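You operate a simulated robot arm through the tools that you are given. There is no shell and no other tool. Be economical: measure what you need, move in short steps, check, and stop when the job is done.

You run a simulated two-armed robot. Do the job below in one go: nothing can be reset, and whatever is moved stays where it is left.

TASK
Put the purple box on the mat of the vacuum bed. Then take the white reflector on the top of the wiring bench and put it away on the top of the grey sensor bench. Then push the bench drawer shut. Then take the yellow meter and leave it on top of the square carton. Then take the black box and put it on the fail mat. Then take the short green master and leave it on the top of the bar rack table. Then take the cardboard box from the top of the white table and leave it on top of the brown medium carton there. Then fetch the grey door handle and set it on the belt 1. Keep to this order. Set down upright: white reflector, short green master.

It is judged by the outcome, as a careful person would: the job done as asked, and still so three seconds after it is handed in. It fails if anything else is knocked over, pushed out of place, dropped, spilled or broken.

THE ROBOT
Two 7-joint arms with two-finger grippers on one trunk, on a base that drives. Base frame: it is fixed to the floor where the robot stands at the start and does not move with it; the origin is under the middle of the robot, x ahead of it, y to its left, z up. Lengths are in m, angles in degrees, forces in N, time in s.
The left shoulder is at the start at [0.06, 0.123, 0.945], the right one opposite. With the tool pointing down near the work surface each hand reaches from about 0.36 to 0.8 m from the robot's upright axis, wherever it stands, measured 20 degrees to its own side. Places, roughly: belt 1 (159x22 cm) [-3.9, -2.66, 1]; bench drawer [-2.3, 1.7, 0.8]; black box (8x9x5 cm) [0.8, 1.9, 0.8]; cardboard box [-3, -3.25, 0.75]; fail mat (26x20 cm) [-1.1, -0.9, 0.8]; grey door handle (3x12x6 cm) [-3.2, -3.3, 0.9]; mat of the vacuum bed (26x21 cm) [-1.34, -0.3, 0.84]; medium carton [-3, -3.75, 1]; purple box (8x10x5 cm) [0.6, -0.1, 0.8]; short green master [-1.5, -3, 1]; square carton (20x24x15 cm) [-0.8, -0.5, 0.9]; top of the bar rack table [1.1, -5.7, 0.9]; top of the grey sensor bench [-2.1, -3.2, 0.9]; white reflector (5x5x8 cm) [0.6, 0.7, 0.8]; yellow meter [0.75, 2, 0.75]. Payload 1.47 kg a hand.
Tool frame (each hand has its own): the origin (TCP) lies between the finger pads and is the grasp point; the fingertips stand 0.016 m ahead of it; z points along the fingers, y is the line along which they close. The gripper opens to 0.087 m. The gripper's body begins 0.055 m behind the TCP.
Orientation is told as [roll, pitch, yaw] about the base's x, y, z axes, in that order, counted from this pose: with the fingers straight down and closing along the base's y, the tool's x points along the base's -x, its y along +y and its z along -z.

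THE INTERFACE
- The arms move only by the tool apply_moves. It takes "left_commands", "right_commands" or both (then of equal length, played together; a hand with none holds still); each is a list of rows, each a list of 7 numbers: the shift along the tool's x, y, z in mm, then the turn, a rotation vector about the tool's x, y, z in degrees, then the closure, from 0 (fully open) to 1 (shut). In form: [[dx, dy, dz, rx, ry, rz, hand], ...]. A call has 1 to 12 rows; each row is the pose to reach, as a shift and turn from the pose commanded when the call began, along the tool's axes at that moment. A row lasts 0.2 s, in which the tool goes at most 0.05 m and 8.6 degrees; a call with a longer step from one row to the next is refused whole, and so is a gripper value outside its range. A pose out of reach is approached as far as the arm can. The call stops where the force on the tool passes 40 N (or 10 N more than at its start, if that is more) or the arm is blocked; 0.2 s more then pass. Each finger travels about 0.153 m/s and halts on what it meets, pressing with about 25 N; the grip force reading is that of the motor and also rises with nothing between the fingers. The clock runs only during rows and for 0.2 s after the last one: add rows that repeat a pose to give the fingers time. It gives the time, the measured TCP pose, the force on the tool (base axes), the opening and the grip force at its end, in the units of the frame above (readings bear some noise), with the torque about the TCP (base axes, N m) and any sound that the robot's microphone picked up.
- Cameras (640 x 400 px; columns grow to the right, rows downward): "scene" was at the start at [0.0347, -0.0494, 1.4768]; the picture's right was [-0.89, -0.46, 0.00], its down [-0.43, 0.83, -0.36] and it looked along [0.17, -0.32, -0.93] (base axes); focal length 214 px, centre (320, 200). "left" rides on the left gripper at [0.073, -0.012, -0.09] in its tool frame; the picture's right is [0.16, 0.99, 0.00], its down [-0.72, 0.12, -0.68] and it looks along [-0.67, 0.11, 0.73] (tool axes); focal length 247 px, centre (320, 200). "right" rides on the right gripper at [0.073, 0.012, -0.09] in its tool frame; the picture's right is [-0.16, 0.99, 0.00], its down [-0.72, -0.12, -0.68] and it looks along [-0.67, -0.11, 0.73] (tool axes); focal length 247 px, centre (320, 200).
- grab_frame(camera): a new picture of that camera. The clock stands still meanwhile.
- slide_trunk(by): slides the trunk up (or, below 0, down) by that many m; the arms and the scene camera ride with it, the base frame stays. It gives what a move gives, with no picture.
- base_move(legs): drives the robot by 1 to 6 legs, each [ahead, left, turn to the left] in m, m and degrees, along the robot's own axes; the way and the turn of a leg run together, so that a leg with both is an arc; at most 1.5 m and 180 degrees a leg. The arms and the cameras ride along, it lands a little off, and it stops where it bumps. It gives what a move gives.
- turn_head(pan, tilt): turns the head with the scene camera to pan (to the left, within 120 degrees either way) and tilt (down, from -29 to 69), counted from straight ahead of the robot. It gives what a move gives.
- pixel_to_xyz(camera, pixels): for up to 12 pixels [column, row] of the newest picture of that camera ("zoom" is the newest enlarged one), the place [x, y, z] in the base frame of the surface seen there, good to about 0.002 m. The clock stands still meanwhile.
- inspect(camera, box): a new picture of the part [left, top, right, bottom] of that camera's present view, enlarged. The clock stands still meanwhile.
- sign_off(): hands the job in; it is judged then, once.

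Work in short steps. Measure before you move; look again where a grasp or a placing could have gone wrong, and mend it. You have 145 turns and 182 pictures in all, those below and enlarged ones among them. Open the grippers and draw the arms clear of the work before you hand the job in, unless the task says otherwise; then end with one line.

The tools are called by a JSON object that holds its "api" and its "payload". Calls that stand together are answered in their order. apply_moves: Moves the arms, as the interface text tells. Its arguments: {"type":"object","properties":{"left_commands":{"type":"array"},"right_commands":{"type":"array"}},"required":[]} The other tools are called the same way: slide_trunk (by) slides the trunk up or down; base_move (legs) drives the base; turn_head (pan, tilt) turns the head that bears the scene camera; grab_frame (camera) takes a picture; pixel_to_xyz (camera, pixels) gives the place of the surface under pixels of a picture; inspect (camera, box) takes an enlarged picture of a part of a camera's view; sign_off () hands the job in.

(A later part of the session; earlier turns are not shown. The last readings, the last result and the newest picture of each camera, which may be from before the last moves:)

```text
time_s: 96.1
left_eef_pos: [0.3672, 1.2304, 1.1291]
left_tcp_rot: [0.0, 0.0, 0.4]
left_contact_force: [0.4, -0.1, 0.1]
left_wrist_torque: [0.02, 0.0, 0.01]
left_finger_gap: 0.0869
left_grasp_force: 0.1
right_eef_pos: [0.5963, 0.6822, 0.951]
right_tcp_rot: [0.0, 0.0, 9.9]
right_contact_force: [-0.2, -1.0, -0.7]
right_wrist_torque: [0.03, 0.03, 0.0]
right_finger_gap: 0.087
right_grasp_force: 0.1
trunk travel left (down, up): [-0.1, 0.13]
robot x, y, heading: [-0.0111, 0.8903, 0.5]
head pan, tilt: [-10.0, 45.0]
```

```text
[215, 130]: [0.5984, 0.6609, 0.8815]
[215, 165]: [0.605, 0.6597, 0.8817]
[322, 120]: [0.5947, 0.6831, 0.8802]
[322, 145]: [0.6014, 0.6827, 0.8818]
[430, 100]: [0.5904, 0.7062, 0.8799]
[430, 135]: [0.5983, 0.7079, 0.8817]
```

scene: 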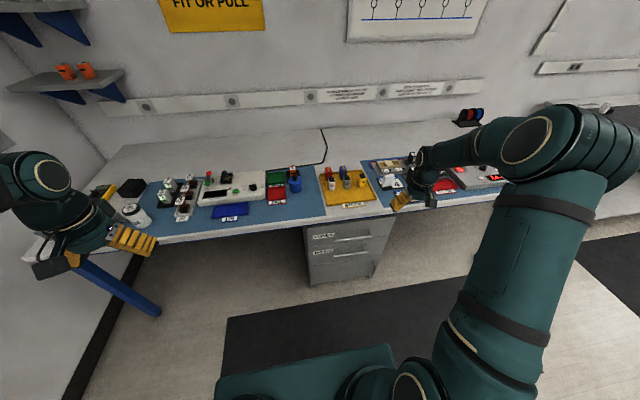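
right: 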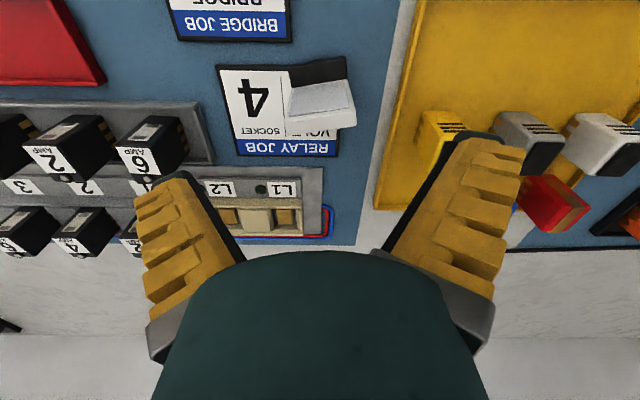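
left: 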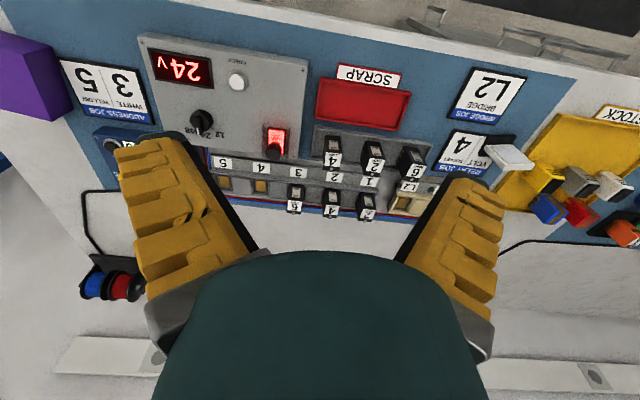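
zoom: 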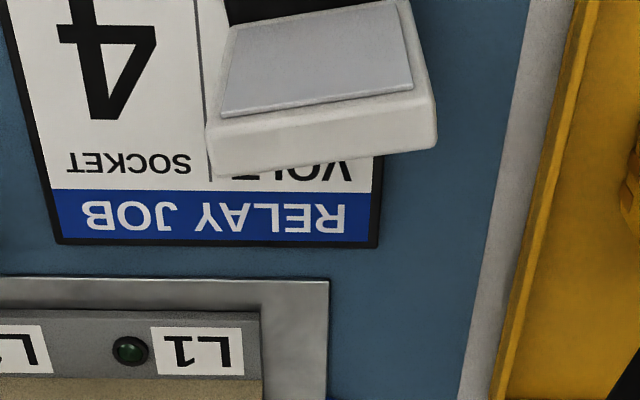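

Centre (0.598,0.684), yaw 10° confirmed. I descend to z≈0.852, grip and lift.

{"api": "apply_moves", "payload": {"right_commands": [[-1, 1, 35, 0, 0, 0, 0], [-1, 1, 70, 0, 0, 0, 0], [-1, 1, 99, 0, 0, 0, 0], [-1, 1, 99, 0, 0, 0, 0.6], [-1, 1, 99, 0, 0, 0, 1], [-1, 1, 99, 0, 0, 0, 1], [-1, 1, 99, 0, 0, 0, 1], [-1, 1, 70, 0, 0, 0, 1], [-1, 1, 30, 0, 0, 0, 1], [-1, 1, -10, 0, 0, 0, 1], [-1, 1, -50, 0, 0, 0, 1], [-1, 1, -60, 0, 0, 0, 1]]}}

{"api": "grab_frame", "payload": {"camera": "right"}}

```text
time_s: 98.7
left_eef_pos: [0.3669, 1.2319, 1.1292]
left_tcp_rot: [0.0, 0.0, 0.5]
left_contact_force: [0.6, -1.1, 1.4]
left_wrist_torque: [0.02, 0.0, 0.01]
left_finger_gap: 0.087
left_grasp_force: 0.1
right_eef_pos: [0.5973, 0.6851, 1.0116]
right_tcp_rot: [0.0, 0.0, 10.0]
right_contact_force: [-0.9, 1.4, -0.8]
right_wrist_torque: [-0.04, 0.0, -0.01]
right_finger_gap: 0.0487
right_grasp_force: 25.1
trunk travel left (down, up): [-0.1, 0.13]
robot x, y, heading: [-0.0102, 0.8851, 0.3]
head pan, tilt: [-10.0, 45.0]
```

```text
154 pictures are left
```

right: 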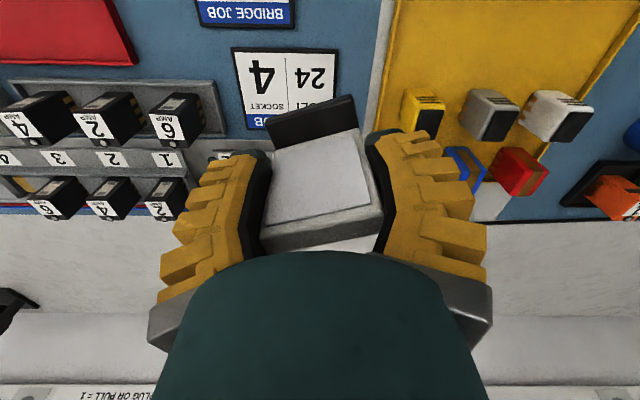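

The reflector is held (gap 49 mm). I retract the hand and turn to face along the aisle (-y).

{"api": "apply_moves", "payload": {"right_commands": [[40, 0, -20, 0, 0, 2, 1], [80, 0, -40, 0, 0, 4, 1], [120, 0, -60, 0, 0, 6, 1], [160, 0, -80, 0, 0, 8, 1], [200, -10, -100, 0, 0, 9.5, 1], [200, -10, -100, 0, 0, 9.5, 1]]}}

{"api": "base_move", "payload": {"legs": [[-0.1, 0, 0], [0, 0.1, -90], [1.4, 0, 0], [1.4, 0, 0]]}}

{"api": "turn_head", "payload": {"pan": -25, "tilt": 25}}

{"api": "grab_frame", "payload": {"camera": "scene"}}

```text
time_s: 100.1
left_eef_pos: [0.3676, 1.2319, 1.1285]
left_tcp_rot: [0.0, 0.0, 0.4]
left_contact_force: [-0.6, 0.7, -0.7]
left_wrist_torque: [-0.01, 0.05, -0.04]
left_finger_gap: 0.0872
left_grasp_force: 0.1
right_eef_pos: [0.4032, 0.6396, 1.1101]
right_tcp_rot: [0.0, 0.1, 0.5]
right_contact_force: [-0.1, -1.1, -0.3]
right_wrist_torque: [-0.03, 0.01, 0.02]
right_finger_gap: 0.048
right_grasp_force: 24.7
trunk travel left (down, up): [-0.1, 0.13]
robot x, y, heading: [-0.0107, 0.89, 0.4]
head pan, tilt: [-10.0, 45.0]
```

```text
time_s: 118.2
left_eef_pos: [0.3724, -2.2195, 1.1278]
left_tcp_rot: [0.1, 0.0, -88.6]
left_contact_force: [-0.8, -0.3, -0.1]
left_wrist_torque: [0.05, 0.0, 0.01]
left_finger_gap: 0.087
left_grasp_force: 0.1
right_eef_pos: [-0.2191, -2.2657, 1.1115]
right_tcp_rot: [0.1, 0.1, -88.6]
right_contact_force: [-0.2, -0.9, -0.1]
right_wrist_torque: [0.01, -0.01, 0.0]
right_finger_gap: 0.0464
right_grasp_force: 24.9
trunk travel left (down, up): [-0.1, 0.13]
robot x, y, heading: [0.0204, -1.8497, -88.6]
head pan, tilt: [-10.0, 45.0]
```

```text
time_s: 119.0
left_eef_pos: [0.372, -2.2197, 1.1281]
left_tcp_rot: [0.0, 0.0, -88.7]
left_contact_force: [0.0, -0.1, -0.4]
left_wrist_torque: [-0.02, 0.01, 0.0]
left_finger_gap: 0.0869
left_grasp_force: 0.2
right_eef_pos: [-0.2206, -2.2643, 1.1112]
right_tcp_rot: [-0.1, -0.1, -88.5]
right_contact_force: [-0.8, 0.3, -1.5]
right_wrist_torque: [0.01, 0.0, 0.0]
right_finger_gap: 0.0463
right_grasp_force: 24.6
trunk travel left (down, up): [-0.1, 0.13]
robot x, y, heading: [0.0212, -1.8507, -88.6]
head pan, tilt: [-25.0, 25.0]
```

```text
153 pictures are left
```

scene: 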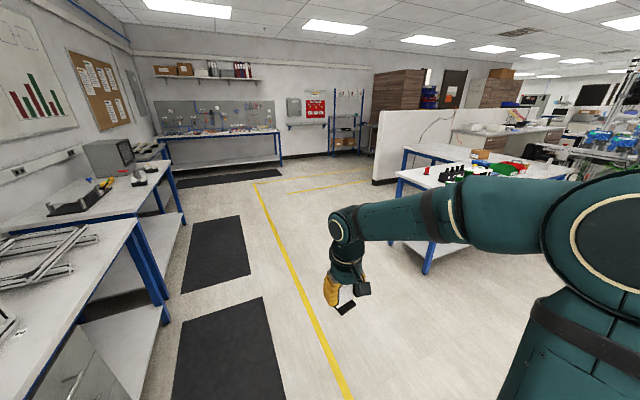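

The gap has crept from 48.7 to 46.3 mm, so I check the held reflector.

{"api": "grab_frame", "payload": {"camera": "right"}}

{"api": "inspect", "payload": {"camera": "scene", "box": [300, 230, 400, 330]}}

```text
152 pictures are left
```

right: 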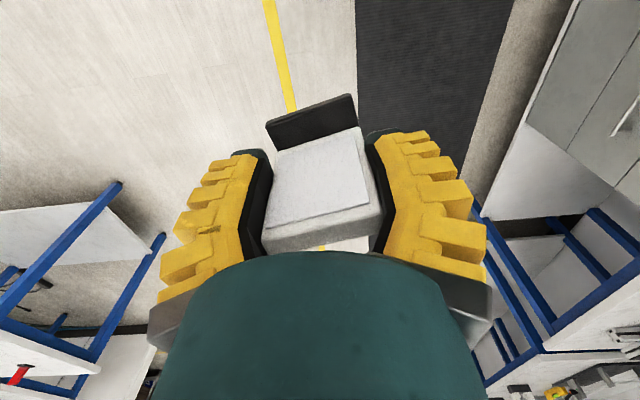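

```text
4.00 times, centred on (350, 280) of scene
```

zoom: 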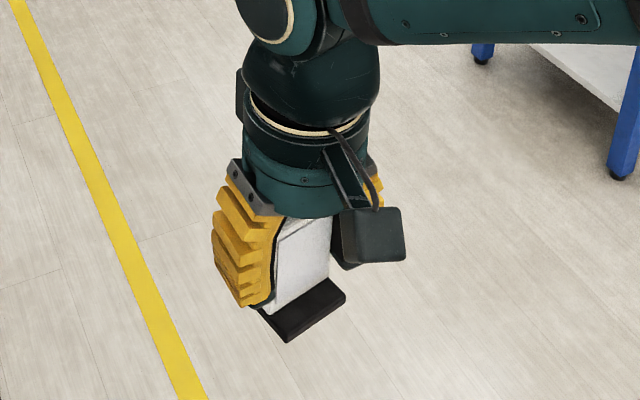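

The hold is unchanged. Now I measure the benches around (430,175).

{"api": "pixel_to_xyz", "payload": {"camera": "scene", "pixels": [[400, 178], [427, 188], [427, 272], [480, 155], [405, 148], [418, 248], [470, 170], [300, 200], [380, 150], [340, 210]]}}

{"api": "turn_head", "payload": {"pan": -60, "tilt": 25}}

{"api": "grab_frame", "payload": {"camera": "scene"}}

```text
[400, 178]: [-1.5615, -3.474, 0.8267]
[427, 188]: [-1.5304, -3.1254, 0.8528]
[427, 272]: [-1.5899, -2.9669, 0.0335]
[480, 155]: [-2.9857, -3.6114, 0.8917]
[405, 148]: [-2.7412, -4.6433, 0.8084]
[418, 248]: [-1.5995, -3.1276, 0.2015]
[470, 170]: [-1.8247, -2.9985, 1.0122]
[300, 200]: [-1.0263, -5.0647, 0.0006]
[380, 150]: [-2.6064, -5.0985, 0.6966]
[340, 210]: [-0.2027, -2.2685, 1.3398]
```

```text
time_s: 120.0
left_eef_pos: [0.3715, -2.2195, 1.1281]
left_tcp_rot: [-0.1, 0.0, -88.8]
left_contact_force: [0.5, 0.0, 0.5]
left_wrist_torque: [-0.02, 0.03, -0.02]
left_finger_gap: 0.087
left_grasp_force: 0.0
right_eef_pos: [-0.2195, -2.2648, 1.111]
right_tcp_rot: [0.0, 0.0, -88.6]
right_contact_force: [-0.5, -0.3, -0.4]
right_wrist_torque: [-0.02, 0.03, 0.04]
right_finger_gap: 0.0461
right_grasp_force: 25.2
trunk travel left (down, up): [-0.1, 0.13]
robot x, y, heading: [0.0204, -1.8493, -88.7]
head pan, tilt: [-60.0, 25.0]
```

```text
150 pictures are left
```

scene: 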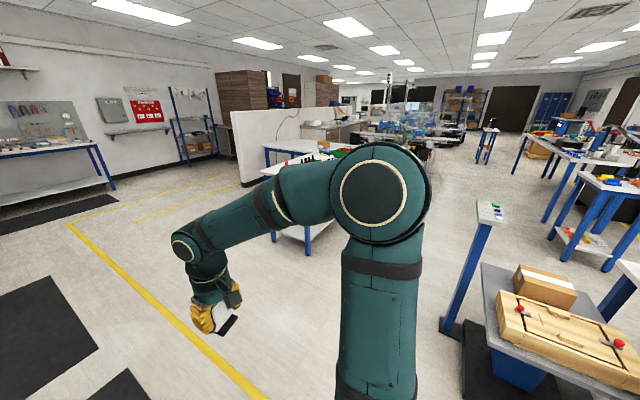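

The sensor bench's near corner is around (-1.53,-3.0). I drive ahead a bit and strafe right to get a proper look at it, facing it.

{"api": "base_move", "payload": {"legs": [[0.35, 0, -1.4], [0, -0.9, 0]]}}

{"api": "turn_head", "payload": {"pan": -45, "tilt": 35}}

{"api": "grab_frame", "payload": {"camera": "scene"}}

```text
time_s: 130.2
left_eef_pos: [-0.5399, -2.5785, 1.1277]
left_tcp_rot: [-0.1, 0.0, -90.2]
left_contact_force: [0.2, 0.6, 1.0]
left_wrist_torque: [0.03, 0.01, 0.01]
left_finger_gap: 0.087
left_grasp_force: 0.1
right_eef_pos: [-1.1326, -2.6085, 1.1108]
right_tcp_rot: [0.1, 0.0, -90.1]
right_contact_force: [-1.5, -0.1, -0.3]
right_wrist_torque: [0.01, 0.0, 0.02]
right_finger_gap: 0.0463
right_grasp_force: 24.5
trunk travel left (down, up): [-0.1, 0.13]
robot x, y, heading: [-0.8811, -2.2006, -90.1]
head pan, tilt: [-60.0, 25.0]
```

```text
time_s: 131.0
left_eef_pos: [-0.5407, -2.5788, 1.1284]
left_tcp_rot: [0.0, 0.0, -90.3]
left_contact_force: [-0.7, -0.3, -0.3]
left_wrist_torque: [0.01, 0.02, -0.02]
left_finger_gap: 0.0871
left_grasp_force: 0.2
right_eef_pos: [-1.1326, -2.608, 1.1109]
right_tcp_rot: [0.0, 0.0, -90.1]
right_contact_force: [-0.1, 0.1, -1.3]
right_wrist_torque: [0.0, -0.03, -0.01]
right_finger_gap: 0.0463
right_grasp_force: 25.0
trunk travel left (down, up): [-0.1, 0.13]
robot x, y, heading: [-0.8783, -2.1984, -90.3]
head pan, tilt: [-45.0, 35.0]
```

```text
149 pictures are left
```

scene: 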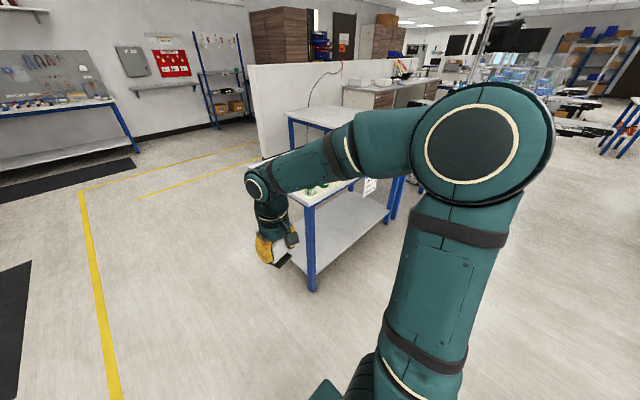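

The arm hides the bench; I strafe on so the bench lies directly ahead.

{"api": "base_move", "payload": {"legs": [[0, -0.95, 0]]}}

{"api": "turn_head", "payload": {"pan": 5, "tilt": 40}}

{"api": "grab_frame", "payload": {"camera": "scene"}}

```text
time_s: 139.7
left_eef_pos: [-1.4987, -2.5755, 1.1293]
left_tcp_rot: [0.0, 0.0, -90.3]
left_contact_force: [-0.3, -0.4, -1.1]
left_wrist_torque: [0.02, -0.03, -0.03]
left_finger_gap: 0.0873
left_grasp_force: 0.1
right_eef_pos: [-2.0919, -2.6038, 1.1114]
right_tcp_rot: [0.0, 0.0, -90.2]
right_contact_force: [0.5, -0.4, -2.0]
right_wrist_torque: [0.03, 0.0, -0.01]
right_finger_gap: 0.0464
right_grasp_force: 24.6
trunk travel left (down, up): [-0.1, 0.13]
robot x, y, heading: [-1.837, -2.1923, -90.3]
head pan, tilt: [-45.0, 35.0]
```

```text
time_s: 140.9
left_eef_pos: [-1.4986, -2.575, 1.1278]
left_tcp_rot: [0.1, 0.0, -90.3]
left_contact_force: [-0.7, -0.6, -0.4]
left_wrist_torque: [0.02, -0.04, -0.01]
left_finger_gap: 0.0871
left_grasp_force: 0.1
right_eef_pos: [-2.0923, -2.6044, 1.1119]
right_tcp_rot: [0.0, 0.0, -90.3]
right_contact_force: [-1.1, 0.8, -1.7]
right_wrist_torque: [0.04, 0.01, 0.01]
right_finger_gap: 0.046
right_grasp_force: 25.0
trunk travel left (down, up): [-0.1, 0.13]
robot x, y, heading: [-1.8382, -2.1961, -90.6]
head pan, tilt: [5.0, 40.0]
```

```text
148 pictures are left
```

scene: 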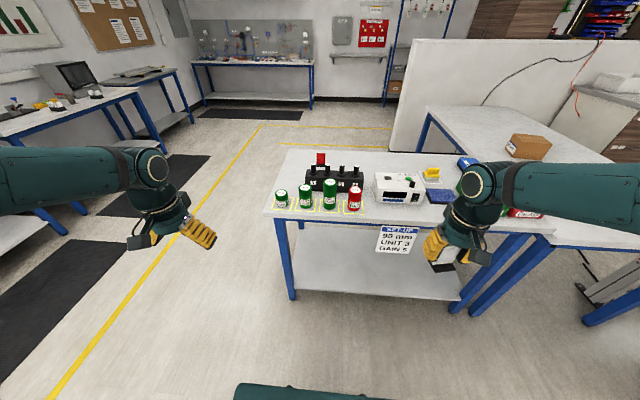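

The sensor bench lies ahead with green masters at (282–330,195), a red one at (354,198), and instruments. I look closer for free space.

{"api": "inspect", "payload": {"camera": "scene", "box": [255, 140, 575, 250]}}

{"api": "pixel_to_xyz", "payload": {"camera": "scene", "pixels": [[270, 212], [295, 155], [400, 165], [385, 218], [282, 189], [430, 170], [400, 190], [370, 215], [390, 155], [455, 160], [280, 176]]}}

```text
2.00 times, centred on (415, 195) of scene
```

zoom: 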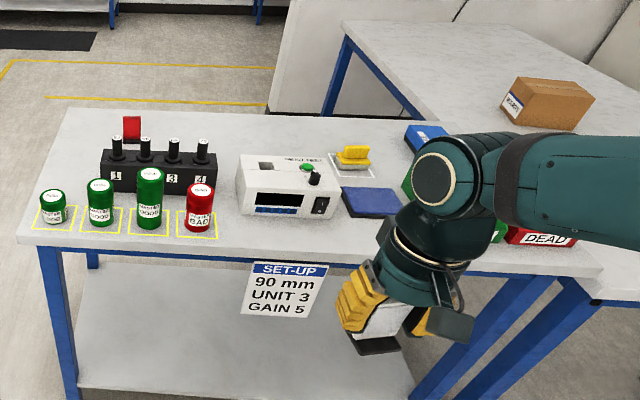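

```text
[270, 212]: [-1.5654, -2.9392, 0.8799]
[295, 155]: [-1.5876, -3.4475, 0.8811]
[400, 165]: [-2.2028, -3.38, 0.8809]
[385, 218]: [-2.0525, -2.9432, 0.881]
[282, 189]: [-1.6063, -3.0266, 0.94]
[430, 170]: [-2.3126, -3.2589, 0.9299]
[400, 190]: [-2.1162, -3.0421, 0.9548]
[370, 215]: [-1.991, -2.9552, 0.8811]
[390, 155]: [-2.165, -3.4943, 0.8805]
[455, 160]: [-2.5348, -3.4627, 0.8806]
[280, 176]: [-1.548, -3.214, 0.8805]
```

Bench top is z 0.881. The space in front of the blue pad (zoom (360,235)) seems free; I check it with the right camera.

{"api": "grab_frame", "payload": {"camera": "right"}}

{"api": "pixel_to_xyz", "payload": {"camera": "zoom", "pixels": [[342, 190], [350, 214], [335, 215], [250, 215], [345, 245], [520, 262], [590, 270], [495, 240], [515, 240], [215, 237], [325, 222]]}}

```text
146 pictures are left
```

right: 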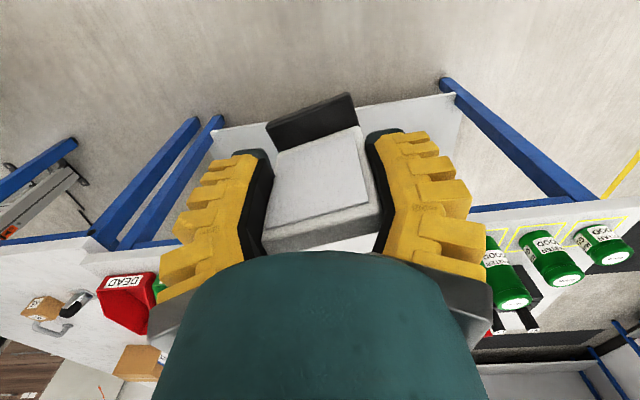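

```text
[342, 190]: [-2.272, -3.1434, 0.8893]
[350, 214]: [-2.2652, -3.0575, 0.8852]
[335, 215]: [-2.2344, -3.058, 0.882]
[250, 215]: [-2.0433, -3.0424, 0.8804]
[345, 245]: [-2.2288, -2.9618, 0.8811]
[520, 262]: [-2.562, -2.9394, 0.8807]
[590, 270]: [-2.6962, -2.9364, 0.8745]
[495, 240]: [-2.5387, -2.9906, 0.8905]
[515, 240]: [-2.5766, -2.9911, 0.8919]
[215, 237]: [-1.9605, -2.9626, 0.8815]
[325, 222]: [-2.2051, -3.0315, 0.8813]
```

I'll set it in the front strip at about (-2.32,-3.02). First the base moves so the hand is nearly in line, leaving only a short reach.

{"api": "base_move", "payload": {"legs": [[0.2, -0.225, 0.4]]}}

{"api": "grab_frame", "payload": {"camera": "scene"}}

```text
time_s: 143.5
left_eef_pos: [-1.7216, -2.7712, 1.1277]
left_tcp_rot: [0.1, -0.1, -89.8]
left_contact_force: [-0.8, -0.1, -0.1]
left_wrist_torque: [-0.01, -0.02, -0.02]
left_finger_gap: 0.0872
left_grasp_force: 0.0
right_eef_pos: [-2.3146, -2.8067, 1.1112]
right_tcp_rot: [0.0, 0.0, -89.7]
right_contact_force: [0.1, -0.6, -0.2]
right_wrist_torque: [0.02, -0.01, 0.0]
right_finger_gap: 0.0461
right_grasp_force: 25.2
trunk travel left (down, up): [-0.1, 0.13]
robot x, y, heading: [-2.0646, -2.3924, -89.8]
head pan, tilt: [5.0, 40.0]
```

```text
145 pictures are left
```

scene: 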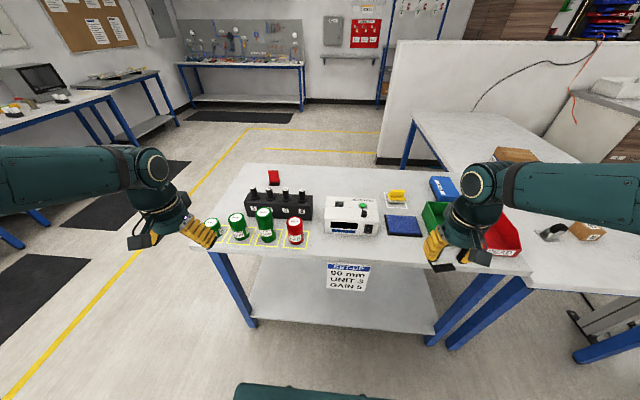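

A green bin is at (435,215) beside the blue pad; I check the clear strip in front of the pad around (400,245).

{"api": "pixel_to_xyz", "payload": {"camera": "scene", "pixels": [[388, 234], [421, 236], [405, 246], [395, 256], [415, 256], [428, 240], [425, 220], [422, 210]]}}

{"api": "inspect", "payload": {"camera": "scene", "box": [340, 180, 500, 280]}}

```text
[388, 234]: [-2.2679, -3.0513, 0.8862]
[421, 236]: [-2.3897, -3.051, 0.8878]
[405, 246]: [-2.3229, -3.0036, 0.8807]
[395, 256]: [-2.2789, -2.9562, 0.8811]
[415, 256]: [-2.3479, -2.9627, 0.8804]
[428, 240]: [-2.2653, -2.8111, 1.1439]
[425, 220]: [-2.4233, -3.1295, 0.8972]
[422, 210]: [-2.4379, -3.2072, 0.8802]
```

```text
4.00 times, centred on (420, 230) of scene
```

zoom: 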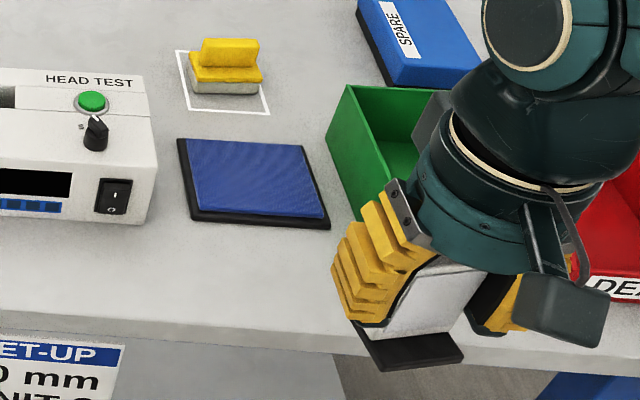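

The strip is free. I move forward 198 mm and down to just above the bench surface.

{"api": "apply_moves", "payload": {"right_commands": [[-40, 3, 0, 0, 0, 0, 1], [-80, 6, 0, 0, 0, 0, 1], [-120, 9, 20, 0, 0, 0, 1], [-160, 12, 45, 0, 0, 0, 1], [-198, 15, 75, 0, 0, 0, 1], [-198, 15, 120, 0, 0, 0, 1], [-198, 15, 155, 0, 0, 0, 1], [-198, 15, 170, 0, 0, 0, 1], [-198, 15, 170, 0, 0, 0, 1]]}}

{"api": "inspect", "payload": {"camera": "scene", "box": [340, 180, 500, 280]}}

```text
time_s: 145.5
left_eef_pos: [-1.7213, -2.7719, 1.1281]
left_tcp_rot: [-0.1, 0.0, -89.8]
left_contact_force: [0.7, 0.2, 0.3]
left_wrist_torque: [0.03, 0.0, 0.01]
left_finger_gap: 0.087
left_grasp_force: 0.2
right_eef_pos: [-2.2968, -3.0016, 0.9405]
right_tcp_rot: [0.0, 0.1, -89.6]
right_contact_force: [0.6, -0.6, -0.9]
right_wrist_torque: [0.02, 0.01, 0.0]
right_finger_gap: 0.0457
right_grasp_force: 24.6
trunk travel left (down, up): [-0.1, 0.13]
robot x, y, heading: [-2.0637, -2.3947, -90.1]
head pan, tilt: [5.0, 40.0]
```

```text
4.00 times, centred on (420, 230) of scene
```

zoom: 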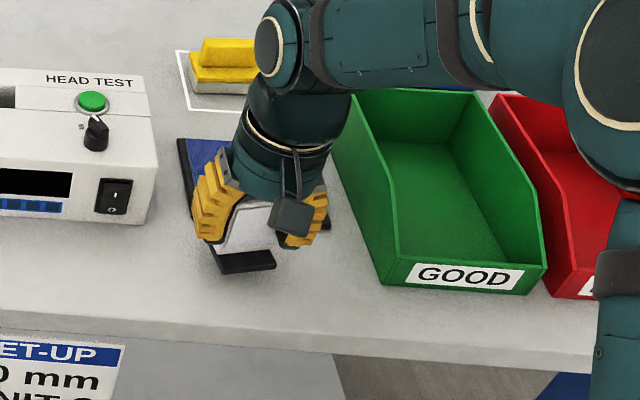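

I check whether the foot is level and how high it hangs by measuring its front edge and corners.

{"api": "pixel_to_xyz", "payload": {"camera": "zoom", "pixels": [[225, 268], [270, 264], [222, 257], [265, 251], [240, 262], [250, 215], [240, 240], [250, 285]]}}

```text
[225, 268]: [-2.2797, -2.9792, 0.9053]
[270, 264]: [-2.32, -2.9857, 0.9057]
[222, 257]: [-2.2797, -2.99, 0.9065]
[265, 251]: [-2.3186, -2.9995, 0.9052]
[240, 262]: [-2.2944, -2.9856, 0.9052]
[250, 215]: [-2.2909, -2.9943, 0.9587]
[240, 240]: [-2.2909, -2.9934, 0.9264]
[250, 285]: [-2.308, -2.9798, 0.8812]
```

The foot is level, bottom at about 0.895, 14 mm above the bench. I lower, release and rise.

{"api": "apply_moves", "payload": {"right_commands": [[0, 0, 7, 0, 0, 0, 1], [0, 0, 12, 0, 0, 0, 1], [0, 0, 14, 0, 0, 0, 1], [0, 0, 14, 0, 0, 0, 0.6], [0, 0, 14, 0, 0, 0, 0.3], [0, 0, 14, 0, 0, 0, 0], [0, 0, 14, 0, 0, 0, 0], [0, 0, -20, 0, 0, 0, 0], [0, 0, -60, 0, 0, 0, 0], [0, 0, -100, 0, 0, 0, 0], [0, 0, -140, 0, 0, 0, 0]]}}

{"api": "inspect", "payload": {"camera": "scene", "box": [340, 180, 500, 280]}}

```text
time_s: 147.9
left_eef_pos: [-1.7208, -2.77, 1.1284]
left_tcp_rot: [0.0, -0.1, -89.7]
left_contact_force: [-0.2, 0.3, -0.3]
left_wrist_torque: [-0.03, -0.02, -0.06]
left_finger_gap: 0.0871
left_grasp_force: 0.0
right_eef_pos: [-2.296, -3.0042, 1.0831]
right_tcp_rot: [0.0, 0.0, -89.7]
right_contact_force: [0.9, 0.4, -0.1]
right_wrist_torque: [0.01, 0.01, 0.02]
right_finger_gap: 0.0872
right_grasp_force: 0.1
trunk travel left (down, up): [-0.1, 0.13]
robot x, y, heading: [-2.063, -2.3907, -90.0]
head pan, tilt: [5.0, 40.0]
```

```text
4.00 times, centred on (420, 230) of scene
```

zoom: 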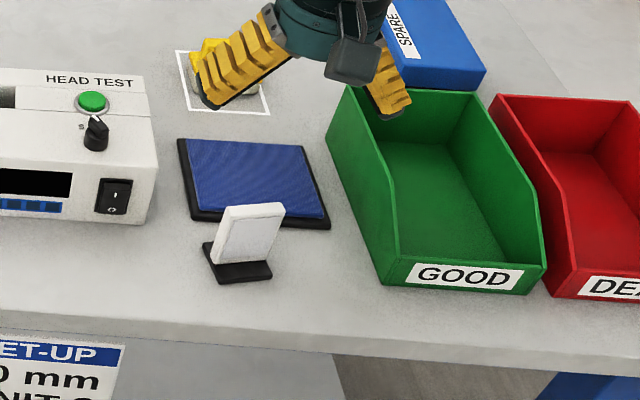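

The reflector stands upright in front of the pad. I retract, back off, turn 180° and look along the way to the drawer.

{"api": "apply_moves", "payload": {"right_commands": [[45, 0, -10, 0, 0, 0, 0], [90, 0, -20, 0, 0, 0, 0], [135, 0, -20, 0, 0, 0, 0], [180, 0, -20, 0, 0, 0, 0], [200, 0, -20, 0, 0, 0, 0]]}}

{"api": "base_move", "payload": {"legs": [[-0.4, 0, 0], [0, 0, 180]]}}

{"api": "turn_head", "payload": {"pan": 0, "tilt": 35}}

{"api": "grab_frame", "payload": {"camera": "scene"}}

```text
time_s: 149.1
left_eef_pos: [-1.7222, -2.7703, 1.1283]
left_tcp_rot: [0.0, 0.0, -89.6]
left_contact_force: [-0.2, 0.1, 0.8]
left_wrist_torque: [0.03, 0.04, 0.0]
left_finger_gap: 0.0871
left_grasp_force: 0.0
right_eef_pos: [-2.2974, -2.8036, 1.1007]
right_tcp_rot: [0.0, 0.0, -89.7]
right_contact_force: [0.2, 0.7, 0.4]
right_wrist_torque: [-0.01, -0.02, 0.01]
right_finger_gap: 0.0871
right_grasp_force: 0.1
trunk travel left (down, up): [-0.1, 0.13]
robot x, y, heading: [-2.0646, -2.3951, -90.0]
head pan, tilt: [5.0, 40.0]
```

```text
time_s: 159.0
left_eef_pos: [-2.4113, -1.6216, 1.1281]
left_tcp_rot: [0.0, 0.0, 90.7]
left_contact_force: [0.0, 0.7, -1.2]
left_wrist_torque: [-0.03, 0.03, 0.02]
left_finger_gap: 0.0869
left_grasp_force: 0.0
right_eef_pos: [-1.835, -1.5834, 1.0996]
right_tcp_rot: [-0.1, 0.1, 90.9]
right_contact_force: [0.8, -0.6, 0.1]
right_wrist_torque: [-0.01, 0.0, 0.01]
right_finger_gap: 0.0872
right_grasp_force: 0.0
trunk travel left (down, up): [-0.1, 0.13]
robot x, y, heading: [-2.0673, -1.9969, 90.8]
head pan, tilt: [5.0, 40.0]
```

```text
time_s: 159.6
left_eef_pos: [-2.4106, -1.6211, 1.1291]
left_tcp_rot: [0.0, 0.0, 90.8]
left_contact_force: [0.0, -0.2, 0.8]
left_wrist_torque: [0.01, 0.0, 0.03]
left_finger_gap: 0.0867
left_grasp_force: 0.1
right_eef_pos: [-1.8341, -1.5825, 1.1001]
right_tcp_rot: [0.0, 0.0, 90.8]
right_contact_force: [0.3, 0.3, 0.1]
right_wrist_torque: [0.02, 0.01, 0.01]
right_finger_gap: 0.0868
right_grasp_force: 0.1
trunk travel left (down, up): [-0.1, 0.13]
robot x, y, heading: [-2.0688, -1.9965, 90.6]
head pan, tilt: [0.0, 35.0]
```

```text
141 pictures are left
```

scene: 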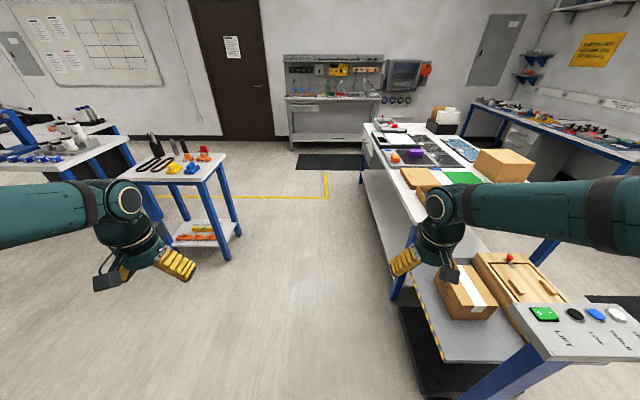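

I measure the clearances ahead: cart edge (440,355), bench corner (400,215), left table (230,175), and the drawer bench.

{"api": "pixel_to_xyz", "payload": {"camera": "scene", "pixels": [[437, 355], [400, 200], [364, 135], [226, 155], [238, 220], [225, 258], [300, 103], [290, 130], [320, 103], [292, 145], [405, 340]]}}

{"api": "inspect", "payload": {"camera": "scene", "box": [250, 40, 450, 165]}}

```text
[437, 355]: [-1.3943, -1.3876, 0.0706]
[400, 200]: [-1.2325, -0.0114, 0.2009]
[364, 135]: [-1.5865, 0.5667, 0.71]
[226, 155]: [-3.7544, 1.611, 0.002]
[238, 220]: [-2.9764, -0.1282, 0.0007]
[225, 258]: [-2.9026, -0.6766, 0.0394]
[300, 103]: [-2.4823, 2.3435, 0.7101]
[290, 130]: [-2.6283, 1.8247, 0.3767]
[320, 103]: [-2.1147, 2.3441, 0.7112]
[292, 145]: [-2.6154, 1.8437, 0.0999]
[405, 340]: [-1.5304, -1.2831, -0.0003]
```

```text
3.20 times, centred on (350, 102) of scene
```

zoom: 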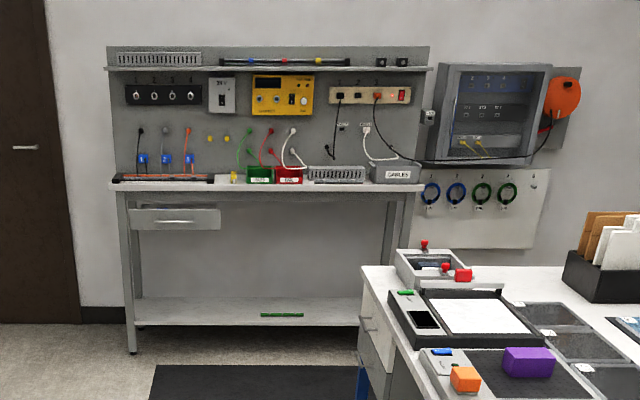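

The open drawer front is at zoom (175,222), left of the grey bench. I measure it and the bench edge.

{"api": "pixel_to_xyz", "payload": {"camera": "zoom", "pixels": [[140, 218], [210, 218], [175, 222], [175, 210], [175, 227], [240, 188], [150, 190], [340, 190], [133, 330]]}}

{"api": "base_move", "payload": {"legs": [[1.4, 0.05, -0.6], [0.9, 0.0, 0]]}}

{"api": "turn_head", "payload": {"pan": 5, "tilt": 42}}

{"api": "grab_frame", "payload": {"camera": "scene"}}

```text
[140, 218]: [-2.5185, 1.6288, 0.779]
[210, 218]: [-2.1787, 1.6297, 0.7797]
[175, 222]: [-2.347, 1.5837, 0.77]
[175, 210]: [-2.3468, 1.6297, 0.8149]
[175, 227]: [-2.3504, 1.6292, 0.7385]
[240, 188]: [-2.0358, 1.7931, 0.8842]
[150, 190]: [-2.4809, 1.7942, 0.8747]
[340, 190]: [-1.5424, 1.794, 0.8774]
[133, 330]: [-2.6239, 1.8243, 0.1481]
```

```text
time_s: 171.0
left_eef_pos: [-2.4685, 0.6975, 1.1282]
left_tcp_rot: [-0.1, -0.1, 90.5]
left_contact_force: [0.1, -1.2, 0.5]
left_wrist_torque: [-0.03, 0.02, -0.01]
left_finger_gap: 0.087
left_grasp_force: 0.1
right_eef_pos: [-1.891, 0.7328, 1.1005]
right_tcp_rot: [0.1, 0.0, 90.6]
right_contact_force: [-1.0, -0.2, -0.3]
right_wrist_torque: [-0.04, -0.03, 0.05]
right_finger_gap: 0.0871
right_grasp_force: 0.0
trunk travel left (down, up): [-0.1, 0.13]
robot x, y, heading: [-2.1249, 0.3217, 90.6]
head pan, tilt: [0.0, 35.0]
```

```text
time_s: 171.7
left_eef_pos: [-2.4688, 0.6984, 1.1292]
left_tcp_rot: [0.1, 0.0, 90.7]
left_contact_force: [0.1, -0.1, -0.1]
left_wrist_torque: [-0.02, 0.0, -0.01]
left_finger_gap: 0.087
left_grasp_force: 0.0
right_eef_pos: [-1.892, 0.7331, 1.101]
right_tcp_rot: [-0.1, 0.0, 90.6]
right_contact_force: [-0.1, 0.6, 0.0]
right_wrist_torque: [-0.01, -0.01, 0.04]
right_finger_gap: 0.0869
right_grasp_force: 0.1
trunk travel left (down, up): [-0.1, 0.13]
robot x, y, heading: [-2.1221, 0.3229, 90.7]
head pan, tilt: [5.0, 42.0]
```

```text
139 pictures are left
```

scene: 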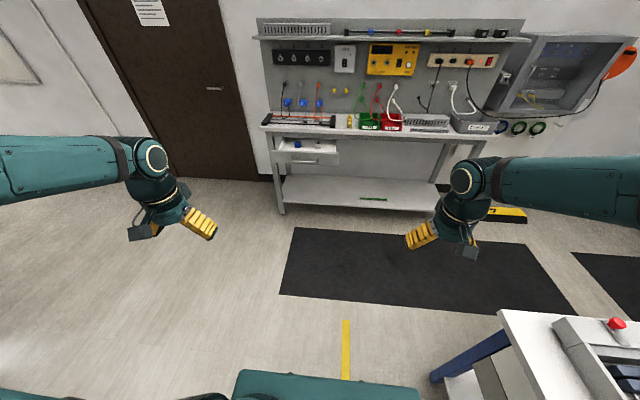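

The drawer front is at y 1.63 (x -2.52…-2.18, z 0.74–0.815), its handle at 1.584; the bench face is at y 1.79. I drive ahead 0.72 m.

{"api": "base_move", "payload": {"legs": [[0.72, 0, -0.6]]}}

{"api": "turn_head", "payload": {"pan": 15, "tilt": 55}}

{"api": "grab_frame", "payload": {"camera": "scene"}}

```text
time_s: 175.6
left_eef_pos: [-2.4725, 1.4118, 1.1279]
left_tcp_rot: [0.0, 0.0, 90.3]
left_contact_force: [-0.1, 0.7, -0.6]
left_wrist_torque: [0.01, -0.01, 0.0]
left_finger_gap: 0.0871
left_grasp_force: 0.1
right_eef_pos: [-1.8953, 1.4451, 1.1009]
right_tcp_rot: [0.1, 0.0, 90.5]
right_contact_force: [0.6, -0.3, 0.0]
right_wrist_torque: [-0.03, -0.01, -0.01]
right_finger_gap: 0.0868
right_grasp_force: 0.0
trunk travel left (down, up): [-0.1, 0.13]
robot x, y, heading: [-2.1315, 1.0342, 90.3]
head pan, tilt: [5.0, 42.0]
```

```text
time_s: 176.4
left_eef_pos: [-2.4725, 1.4121, 1.129]
left_tcp_rot: [-0.1, -0.2, 90.2]
left_contact_force: [-0.3, 0.1, 0.0]
left_wrist_torque: [-0.03, 0.0, 0.02]
left_finger_gap: 0.0872
left_grasp_force: 0.1
right_eef_pos: [-1.8941, 1.4448, 1.101]
right_tcp_rot: [0.0, 0.1, 90.4]
right_contact_force: [-0.6, 0.5, 0.4]
right_wrist_torque: [0.0, -0.01, 0.01]
right_finger_gap: 0.0869
right_grasp_force: 0.0
trunk travel left (down, up): [-0.1, 0.13]
robot x, y, heading: [-2.1256, 1.0357, 90.2]
head pan, tilt: [15.0, 55.0]
```

```text
138 pictures are left
```

scene: 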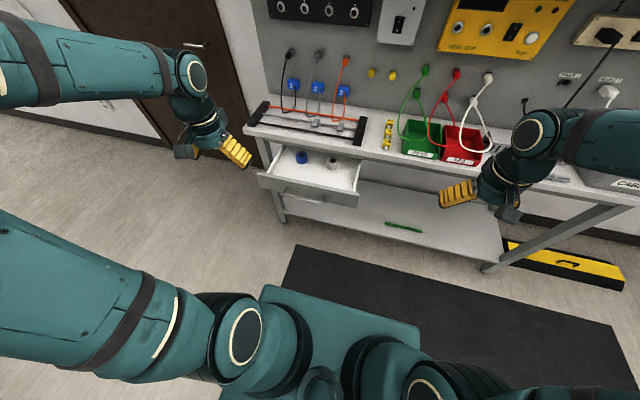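

I bring the closed left hand down in front of the handle centre at (-2.35,1.525,0.78).

{"api": "apply_moves", "payload": {"left_commands": [[0, -30, 30, 0, 0, 0, 0.5], [0, -60, 60, 0, 0, 0, 1], [-20, -90, 95, 0, 0, 0, 1], [-40, -120, 130, 0, 0, 0, 1], [-60, -122, 175, 0, 0, 0, 1], [-80, -122, 220, 0, 0, 0, 1], [-90, -122, 265, 0, 0, 0, 1], [-100, -122, 310, 0, 0, 0, 1], [-113, -122, 349, 0, 0, 0, 1], [-113, -122, 349, 0, 0, 0, 1]]}}

{"api": "grab_frame", "payload": {"camera": "scene"}}

```text
refused: row 3 steps farther than a row can; nothing moved
```

```text
137 pictures are left
```

scene: 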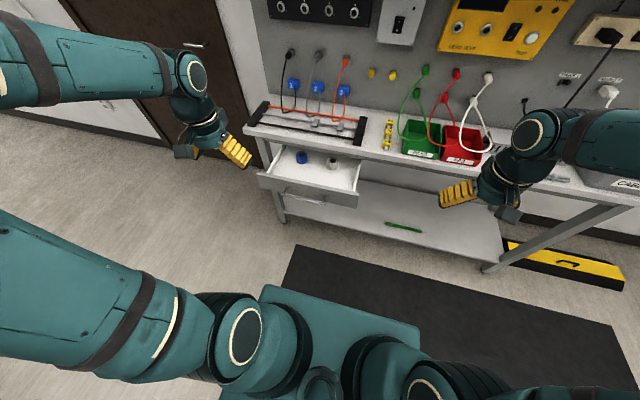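

A step was too long; I resend with shorter steps.

{"api": "apply_moves", "payload": {"left_commands": [[0, -28, 30, 0, 0, 0, 0.5], [-5, -56, 62, 0, 0, 0, 1], [-20, -84, 96, 0, 0, 0, 1], [-35, -110, 130, 0, 0, 0, 1], [-55, -122, 170, 0, 0, 0, 1], [-70, -122, 215, 0, 0, 0, 1], [-85, -122, 260, 0, 0, 0, 1], [-98, -122, 305, 0, 0, 0, 1], [-113, -122, 349, 0, 0, 0, 1], [-113, -122, 349, 0, 0, 0, 1]]}}

{"api": "grab_frame", "payload": {"camera": "scene"}}

```text
time_s: 178.6
left_eef_pos: [-2.3504, 1.525, 0.7791]
left_tcp_rot: [0.0, -0.1, 90.3]
left_contact_force: [-0.4, 0.3, 0.1]
left_wrist_torque: [0.0, 0.01, 0.03]
left_finger_gap: 0.0002
left_grasp_force: 25.5
right_eef_pos: [-1.8954, 1.4454, 1.1007]
right_tcp_rot: [0.0, 0.0, 90.4]
right_contact_force: [-0.1, 0.7, -0.6]
right_wrist_torque: [-0.01, 0.02, -0.03]
right_finger_gap: 0.0869
right_grasp_force: 0.1
trunk travel left (down, up): [-0.1, 0.13]
robot x, y, heading: [-2.1319, 1.0326, 90.2]
head pan, tilt: [15.0, 55.0]
```

```text
136 pictures are left
```

scene: 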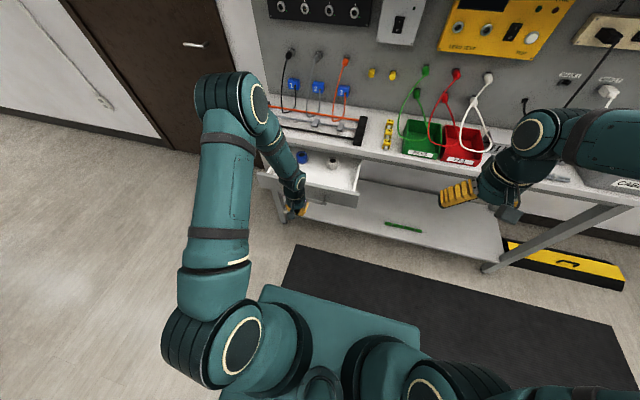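

The fingers are just in front of the handle. I push slowly in +y.

{"api": "apply_moves", "payload": {"left_commands": [[-20, 0, 0, 0, 0, 0, 1], [-40, 0, 0, 0, 0, 0, 1], [-60, 0, 0, 0, 0, 0, 1], [-80, 0, 0, 0, 0, 0, 1], [-100, 0, 0, 0, 0, 0, 1], [-120, 0, 0, 0, 0, 0, 1], [-140, 0, 0, 0, 0, 0, 1], [-160, 0, 0, 0, 0, 0, 1], [-175, 0, 0, 0, 0, 0, 1], [-190, 0, 0, 0, 0, 0, 1], [-200, 0, 0, 0, 0, 0, 1], [-210, 0, 0, 0, 0, 0, 1]]}}

{"api": "grab_frame", "payload": {"camera": "scene"}}

```text
time_s: 181.2
left_eef_pos: [-2.3527, 1.7354, 0.7783]
left_tcp_rot: [0.0, 0.0, 90.2]
left_contact_force: [0.4, 0.2, 0.4]
left_wrist_torque: [-0.02, -0.02, 0.0]
left_finger_gap: 0.0
left_grasp_force: 28.0
right_eef_pos: [-1.895, 1.4453, 1.1014]
right_tcp_rot: [0.0, 0.0, 90.4]
right_contact_force: [-0.1, -0.1, 0.0]
right_wrist_torque: [0.03, 0.02, -0.03]
right_finger_gap: 0.087
right_grasp_force: 0.1
trunk travel left (down, up): [-0.1, 0.13]
robot x, y, heading: [-2.1276, 1.0324, 90.4]
head pan, tilt: [15.0, 55.0]
```

```text
135 pictures are left
```

scene: 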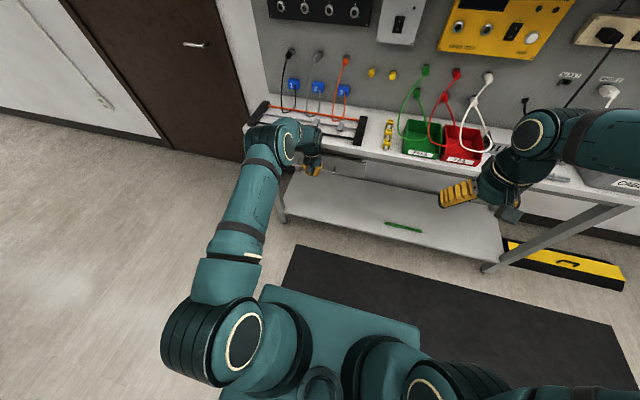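

No resistance felt yet; I push further in small steps until it stops.

{"api": "apply_moves", "payload": {"left_commands": [[-5, 0, 0, 0, 0, 0, 1], [-10, 0, 0, 0, 0, 0, 1], [-15, 0, 0, 0, 0, 0, 1], [-20, 0, 0, 0, 0, 0, 1], [-25, 0, 0, 0, 0, 0, 1], [-30, 0, 0, 0, 0, 0, 1]]}}

{"api": "grab_frame", "payload": {"camera": "left"}}

```text
time_s: 181.7
left_eef_pos: [-2.3515, 1.7361, 0.7807]
left_tcp_rot: [0.0, 0.6, 90.1]
left_contact_force: [1.5, -26.0, 13.6]
left_wrist_torque: [3.41, -0.1, -0.47]
left_finger_gap: 0.0002
left_grasp_force: 27.9
right_eef_pos: [-1.8951, 1.4412, 1.1023]
right_tcp_rot: [0.0, -0.1, 90.4]
right_contact_force: [-0.7, 0.0, -0.4]
right_wrist_torque: [0.01, 0.02, 0.02]
right_finger_gap: 0.087
right_grasp_force: 0.1
trunk travel left (down, up): [-0.1, 0.13]
robot x, y, heading: [-2.1331, 1.0291, 90.6]
head pan, tilt: [15.0, 55.0]
stopped in row 2 (left hand): the force on the tool passed its limit at 47 N (the readings are from after the stop); the commanded pose is now the measured one
```

```text
134 pictures are left
```

left: 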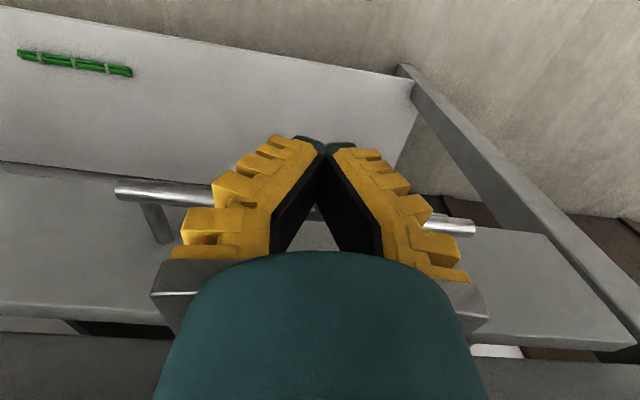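

The torque suggests contact 13 cm above the TCP, i.e. the wrist on the bench edge. I measure where the drawer front is relative to the bench edge.

{"api": "pixel_to_xyz", "payload": {"camera": "left", "pixels": [[60, 230], [60, 290], [530, 300], [560, 320], [150, 187], [470, 225], [30, 350], [100, 365], [40, 328], [590, 300], [500, 352]]}}

{"api": "apply_moves", "payload": {"left_commands": [[30, 0, 0, 0, 0, 0, 1], [60, 0, 0, 0, 0, 0, 1], [60, 0, 0, 0, 0, 0, 1]]}}

{"api": "grab_frame", "payload": {"camera": "left"}}

```text
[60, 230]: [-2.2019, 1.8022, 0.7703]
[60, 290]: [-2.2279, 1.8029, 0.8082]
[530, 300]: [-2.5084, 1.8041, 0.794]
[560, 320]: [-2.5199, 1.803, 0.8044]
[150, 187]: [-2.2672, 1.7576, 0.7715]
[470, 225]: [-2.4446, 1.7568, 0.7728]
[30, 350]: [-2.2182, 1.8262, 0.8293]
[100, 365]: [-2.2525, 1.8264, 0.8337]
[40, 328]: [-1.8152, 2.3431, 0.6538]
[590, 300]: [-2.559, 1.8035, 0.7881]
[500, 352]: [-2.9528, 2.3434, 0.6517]
```

```text
time_s: 182.5
left_eef_pos: [-2.3514, 1.6796, 0.7772]
left_tcp_rot: [0.0, 0.5, 90.3]
left_contact_force: [-1.3, 1.0, -1.0]
left_wrist_torque: [-0.03, 0.01, -0.01]
left_finger_gap: 0.0
left_grasp_force: 28.3
right_eef_pos: [-1.8946, 1.4451, 1.1014]
right_tcp_rot: [0.1, 0.0, 90.4]
right_contact_force: [0.5, 0.3, -0.4]
right_wrist_torque: [0.01, 0.01, -0.04]
right_finger_gap: 0.0871
right_grasp_force: 0.0
trunk travel left (down, up): [-0.1, 0.13]
robot x, y, heading: [-2.1321, 1.0339, 90.4]
head pan, tilt: [15.0, 55.0]
```

```text
133 pictures are left
```

left: 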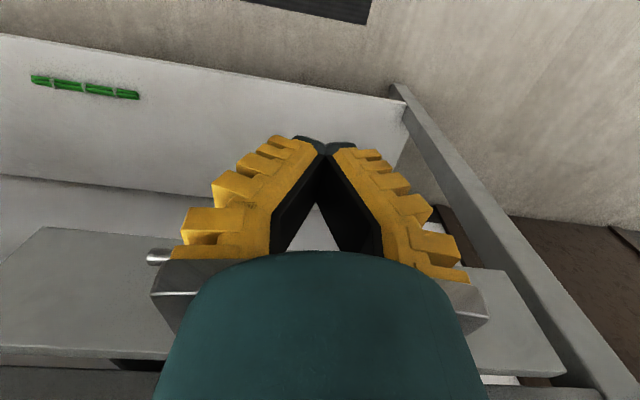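

The front is at 1.803, almost against the frame (1.826). To finish without the wrist touching, I tilt the fingers forward 30° and push on the handle again until it resists.

{"api": "apply_moves", "payload": {"left_commands": [[0, 0, 0, 0, -8, 0, 1], [0, 0, 0, 0, -16, 0, 1], [0, 0, 0, 0, -24, 0, 1], [0, 0, 0, 0, -32, 0, 1], [-20, 0, 0, 0, -32, 0, 1], [-35, 0, 0, 0, -32, 0, 1], [-45, 0, 0, 0, -32, 0, 1], [-55, 0, 0, 0, -32, 0, 1], [-65, 0, 0, 0, -32, 0, 1], [-75, 0, 0, 0, -32, 0, 1], [-85, 0, 0, 0, -32, 0, 1]]}}

{"api": "grab_frame", "payload": {"camera": "left"}}

```text
time_s: 184.7
left_eef_pos: [-2.353, 1.74, 0.7755]
left_tcp_rot: [0.0, -30.5, 90.2]
left_contact_force: [0.3, -23.5, 20.9]
left_wrist_torque: [0.36, -0.05, -0.06]
left_finger_gap: 0.006
left_grasp_force: 28.1
right_eef_pos: [-1.8956, 1.4415, 1.1026]
right_tcp_rot: [-0.1, -0.2, 90.5]
right_contact_force: [0.1, -0.1, -0.2]
right_wrist_torque: [0.03, 0.01, 0.01]
right_finger_gap: 0.0869
right_grasp_force: 0.0
trunk travel left (down, up): [-0.1, 0.13]
robot x, y, heading: [-2.1323, 1.0363, 90.3]
head pan, tilt: [15.0, 55.0]
stopped in row 10 (left hand): the force on the tool passed its limit at 53 N (the readings are from after the stop); the commanded pose is now the measured one
```

```text
132 pictures are left
```

left: 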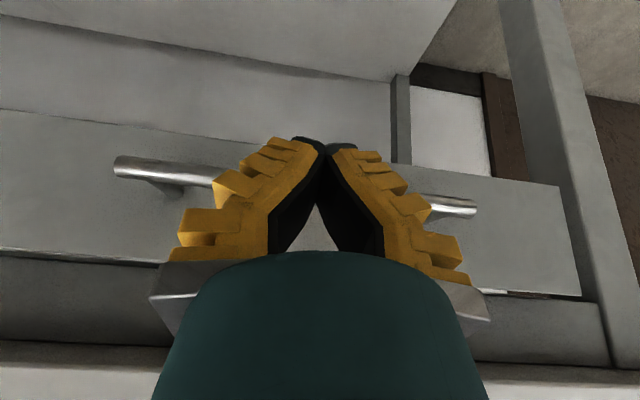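

Now the contact is at the fingers. I measure the drawer face again.

{"api": "pixel_to_xyz", "payload": {"camera": "left", "pixels": [[60, 200], [550, 250], [570, 285], [60, 300], [560, 320], [600, 200], [145, 165], [465, 207]]}}

{"api": "inspect", "payload": {"camera": "left", "box": [480, 160, 640, 360]}}

```text
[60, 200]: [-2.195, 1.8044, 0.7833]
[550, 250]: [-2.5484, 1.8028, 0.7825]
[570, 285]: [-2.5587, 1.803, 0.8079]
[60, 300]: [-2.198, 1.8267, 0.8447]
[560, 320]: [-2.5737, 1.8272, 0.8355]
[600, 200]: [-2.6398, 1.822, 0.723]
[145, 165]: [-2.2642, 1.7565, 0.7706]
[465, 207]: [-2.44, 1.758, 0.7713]
```

```text
2.00 times, centred on (560, 260) of left
```

zoom: 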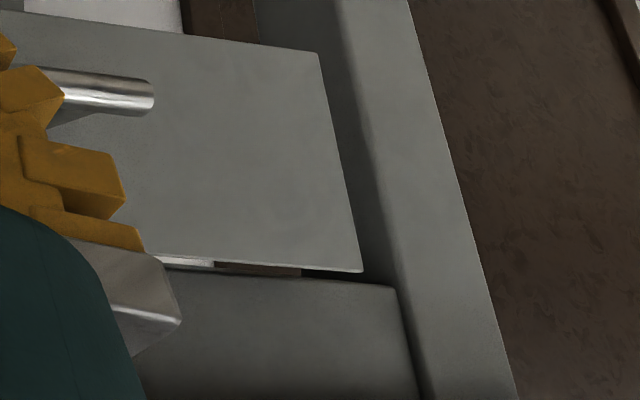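

The face stays at 1.803 under about 50 N and sits on its stop, so the drawer is shut. I withdraw the left hand and restore its pose.

{"api": "apply_moves", "payload": {"left_commands": [[40, 0, -25, 0, 0, 0, 1], [80, 0, -50, 0, 0, 0, 1], [120, 0, -75, 0, 8, 0, 1], [150, 0, -110, 0, 16, 0, 1], [170, 30, -150, 0, 24, 0, 0.5], [180, 60, -190, 0, 30.5, 0, 0], [180, 90, -225, 0, 30.5, 0, 0]]}}

{"api": "base_move", "payload": {"legs": [[-0.05, 0, -90]]}}

{"api": "turn_head", "payload": {"pan": 0, "tilt": 35}}

{"api": "grab_frame", "payload": {"camera": "scene"}}

```text
refused: row 5 steps farther than a row can; nothing moved
```

```text
time_s: 185.4
left_eef_pos: [-2.3521, 1.7393, 0.7768]
left_tcp_rot: [0.2, -30.3, 90.3]
left_contact_force: [1.2, -17.8, 16.4]
left_wrist_torque: [0.27, 0.01, -0.06]
left_finger_gap: 0.0061
left_grasp_force: 26.9
right_eef_pos: [-1.8919, 1.4401, 1.1013]
right_tcp_rot: [0.0, -0.1, 90.2]
right_contact_force: [0.2, 0.4, -0.5]
right_wrist_torque: [-0.01, -0.03, 0.0]
right_finger_gap: 0.0871
right_grasp_force: 0.0
trunk travel left (down, up): [-0.1, 0.13]
robot x, y, heading: [-2.1288, 1.0301, 90.3]
head pan, tilt: [15.0, 55.0]
stopped in leg 1: the force on the tool passed its limit at 45 N (the readings are from after the stop); the commanded pose is now the measured one
```

```text
time_s: 186.2
left_eef_pos: [-2.3527, 1.7393, 0.7749]
left_tcp_rot: [0.2, -30.4, 90.3]
left_contact_force: [0.4, -23.0, 19.9]
left_wrist_torque: [0.29, -0.05, -0.06]
left_finger_gap: 0.0059
left_grasp_force: 27.7
right_eef_pos: [-1.8926, 1.4383, 1.101]
right_tcp_rot: [0.0, -0.3, 90.1]
right_contact_force: [0.4, 0.1, 1.1]
right_wrist_torque: [-0.01, 0.01, 0.0]
right_finger_gap: 0.0868
right_grasp_force: 0.0
trunk travel left (down, up): [-0.1, 0.13]
robot x, y, heading: [-2.1274, 1.032, 90.0]
head pan, tilt: [0.0, 35.0]
```

```text
130 pictures are left
```

scene: 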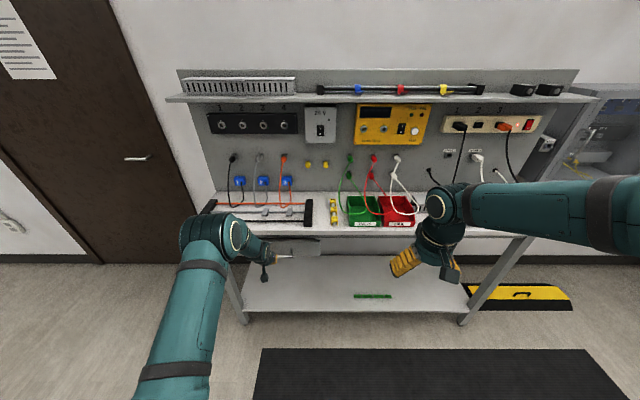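

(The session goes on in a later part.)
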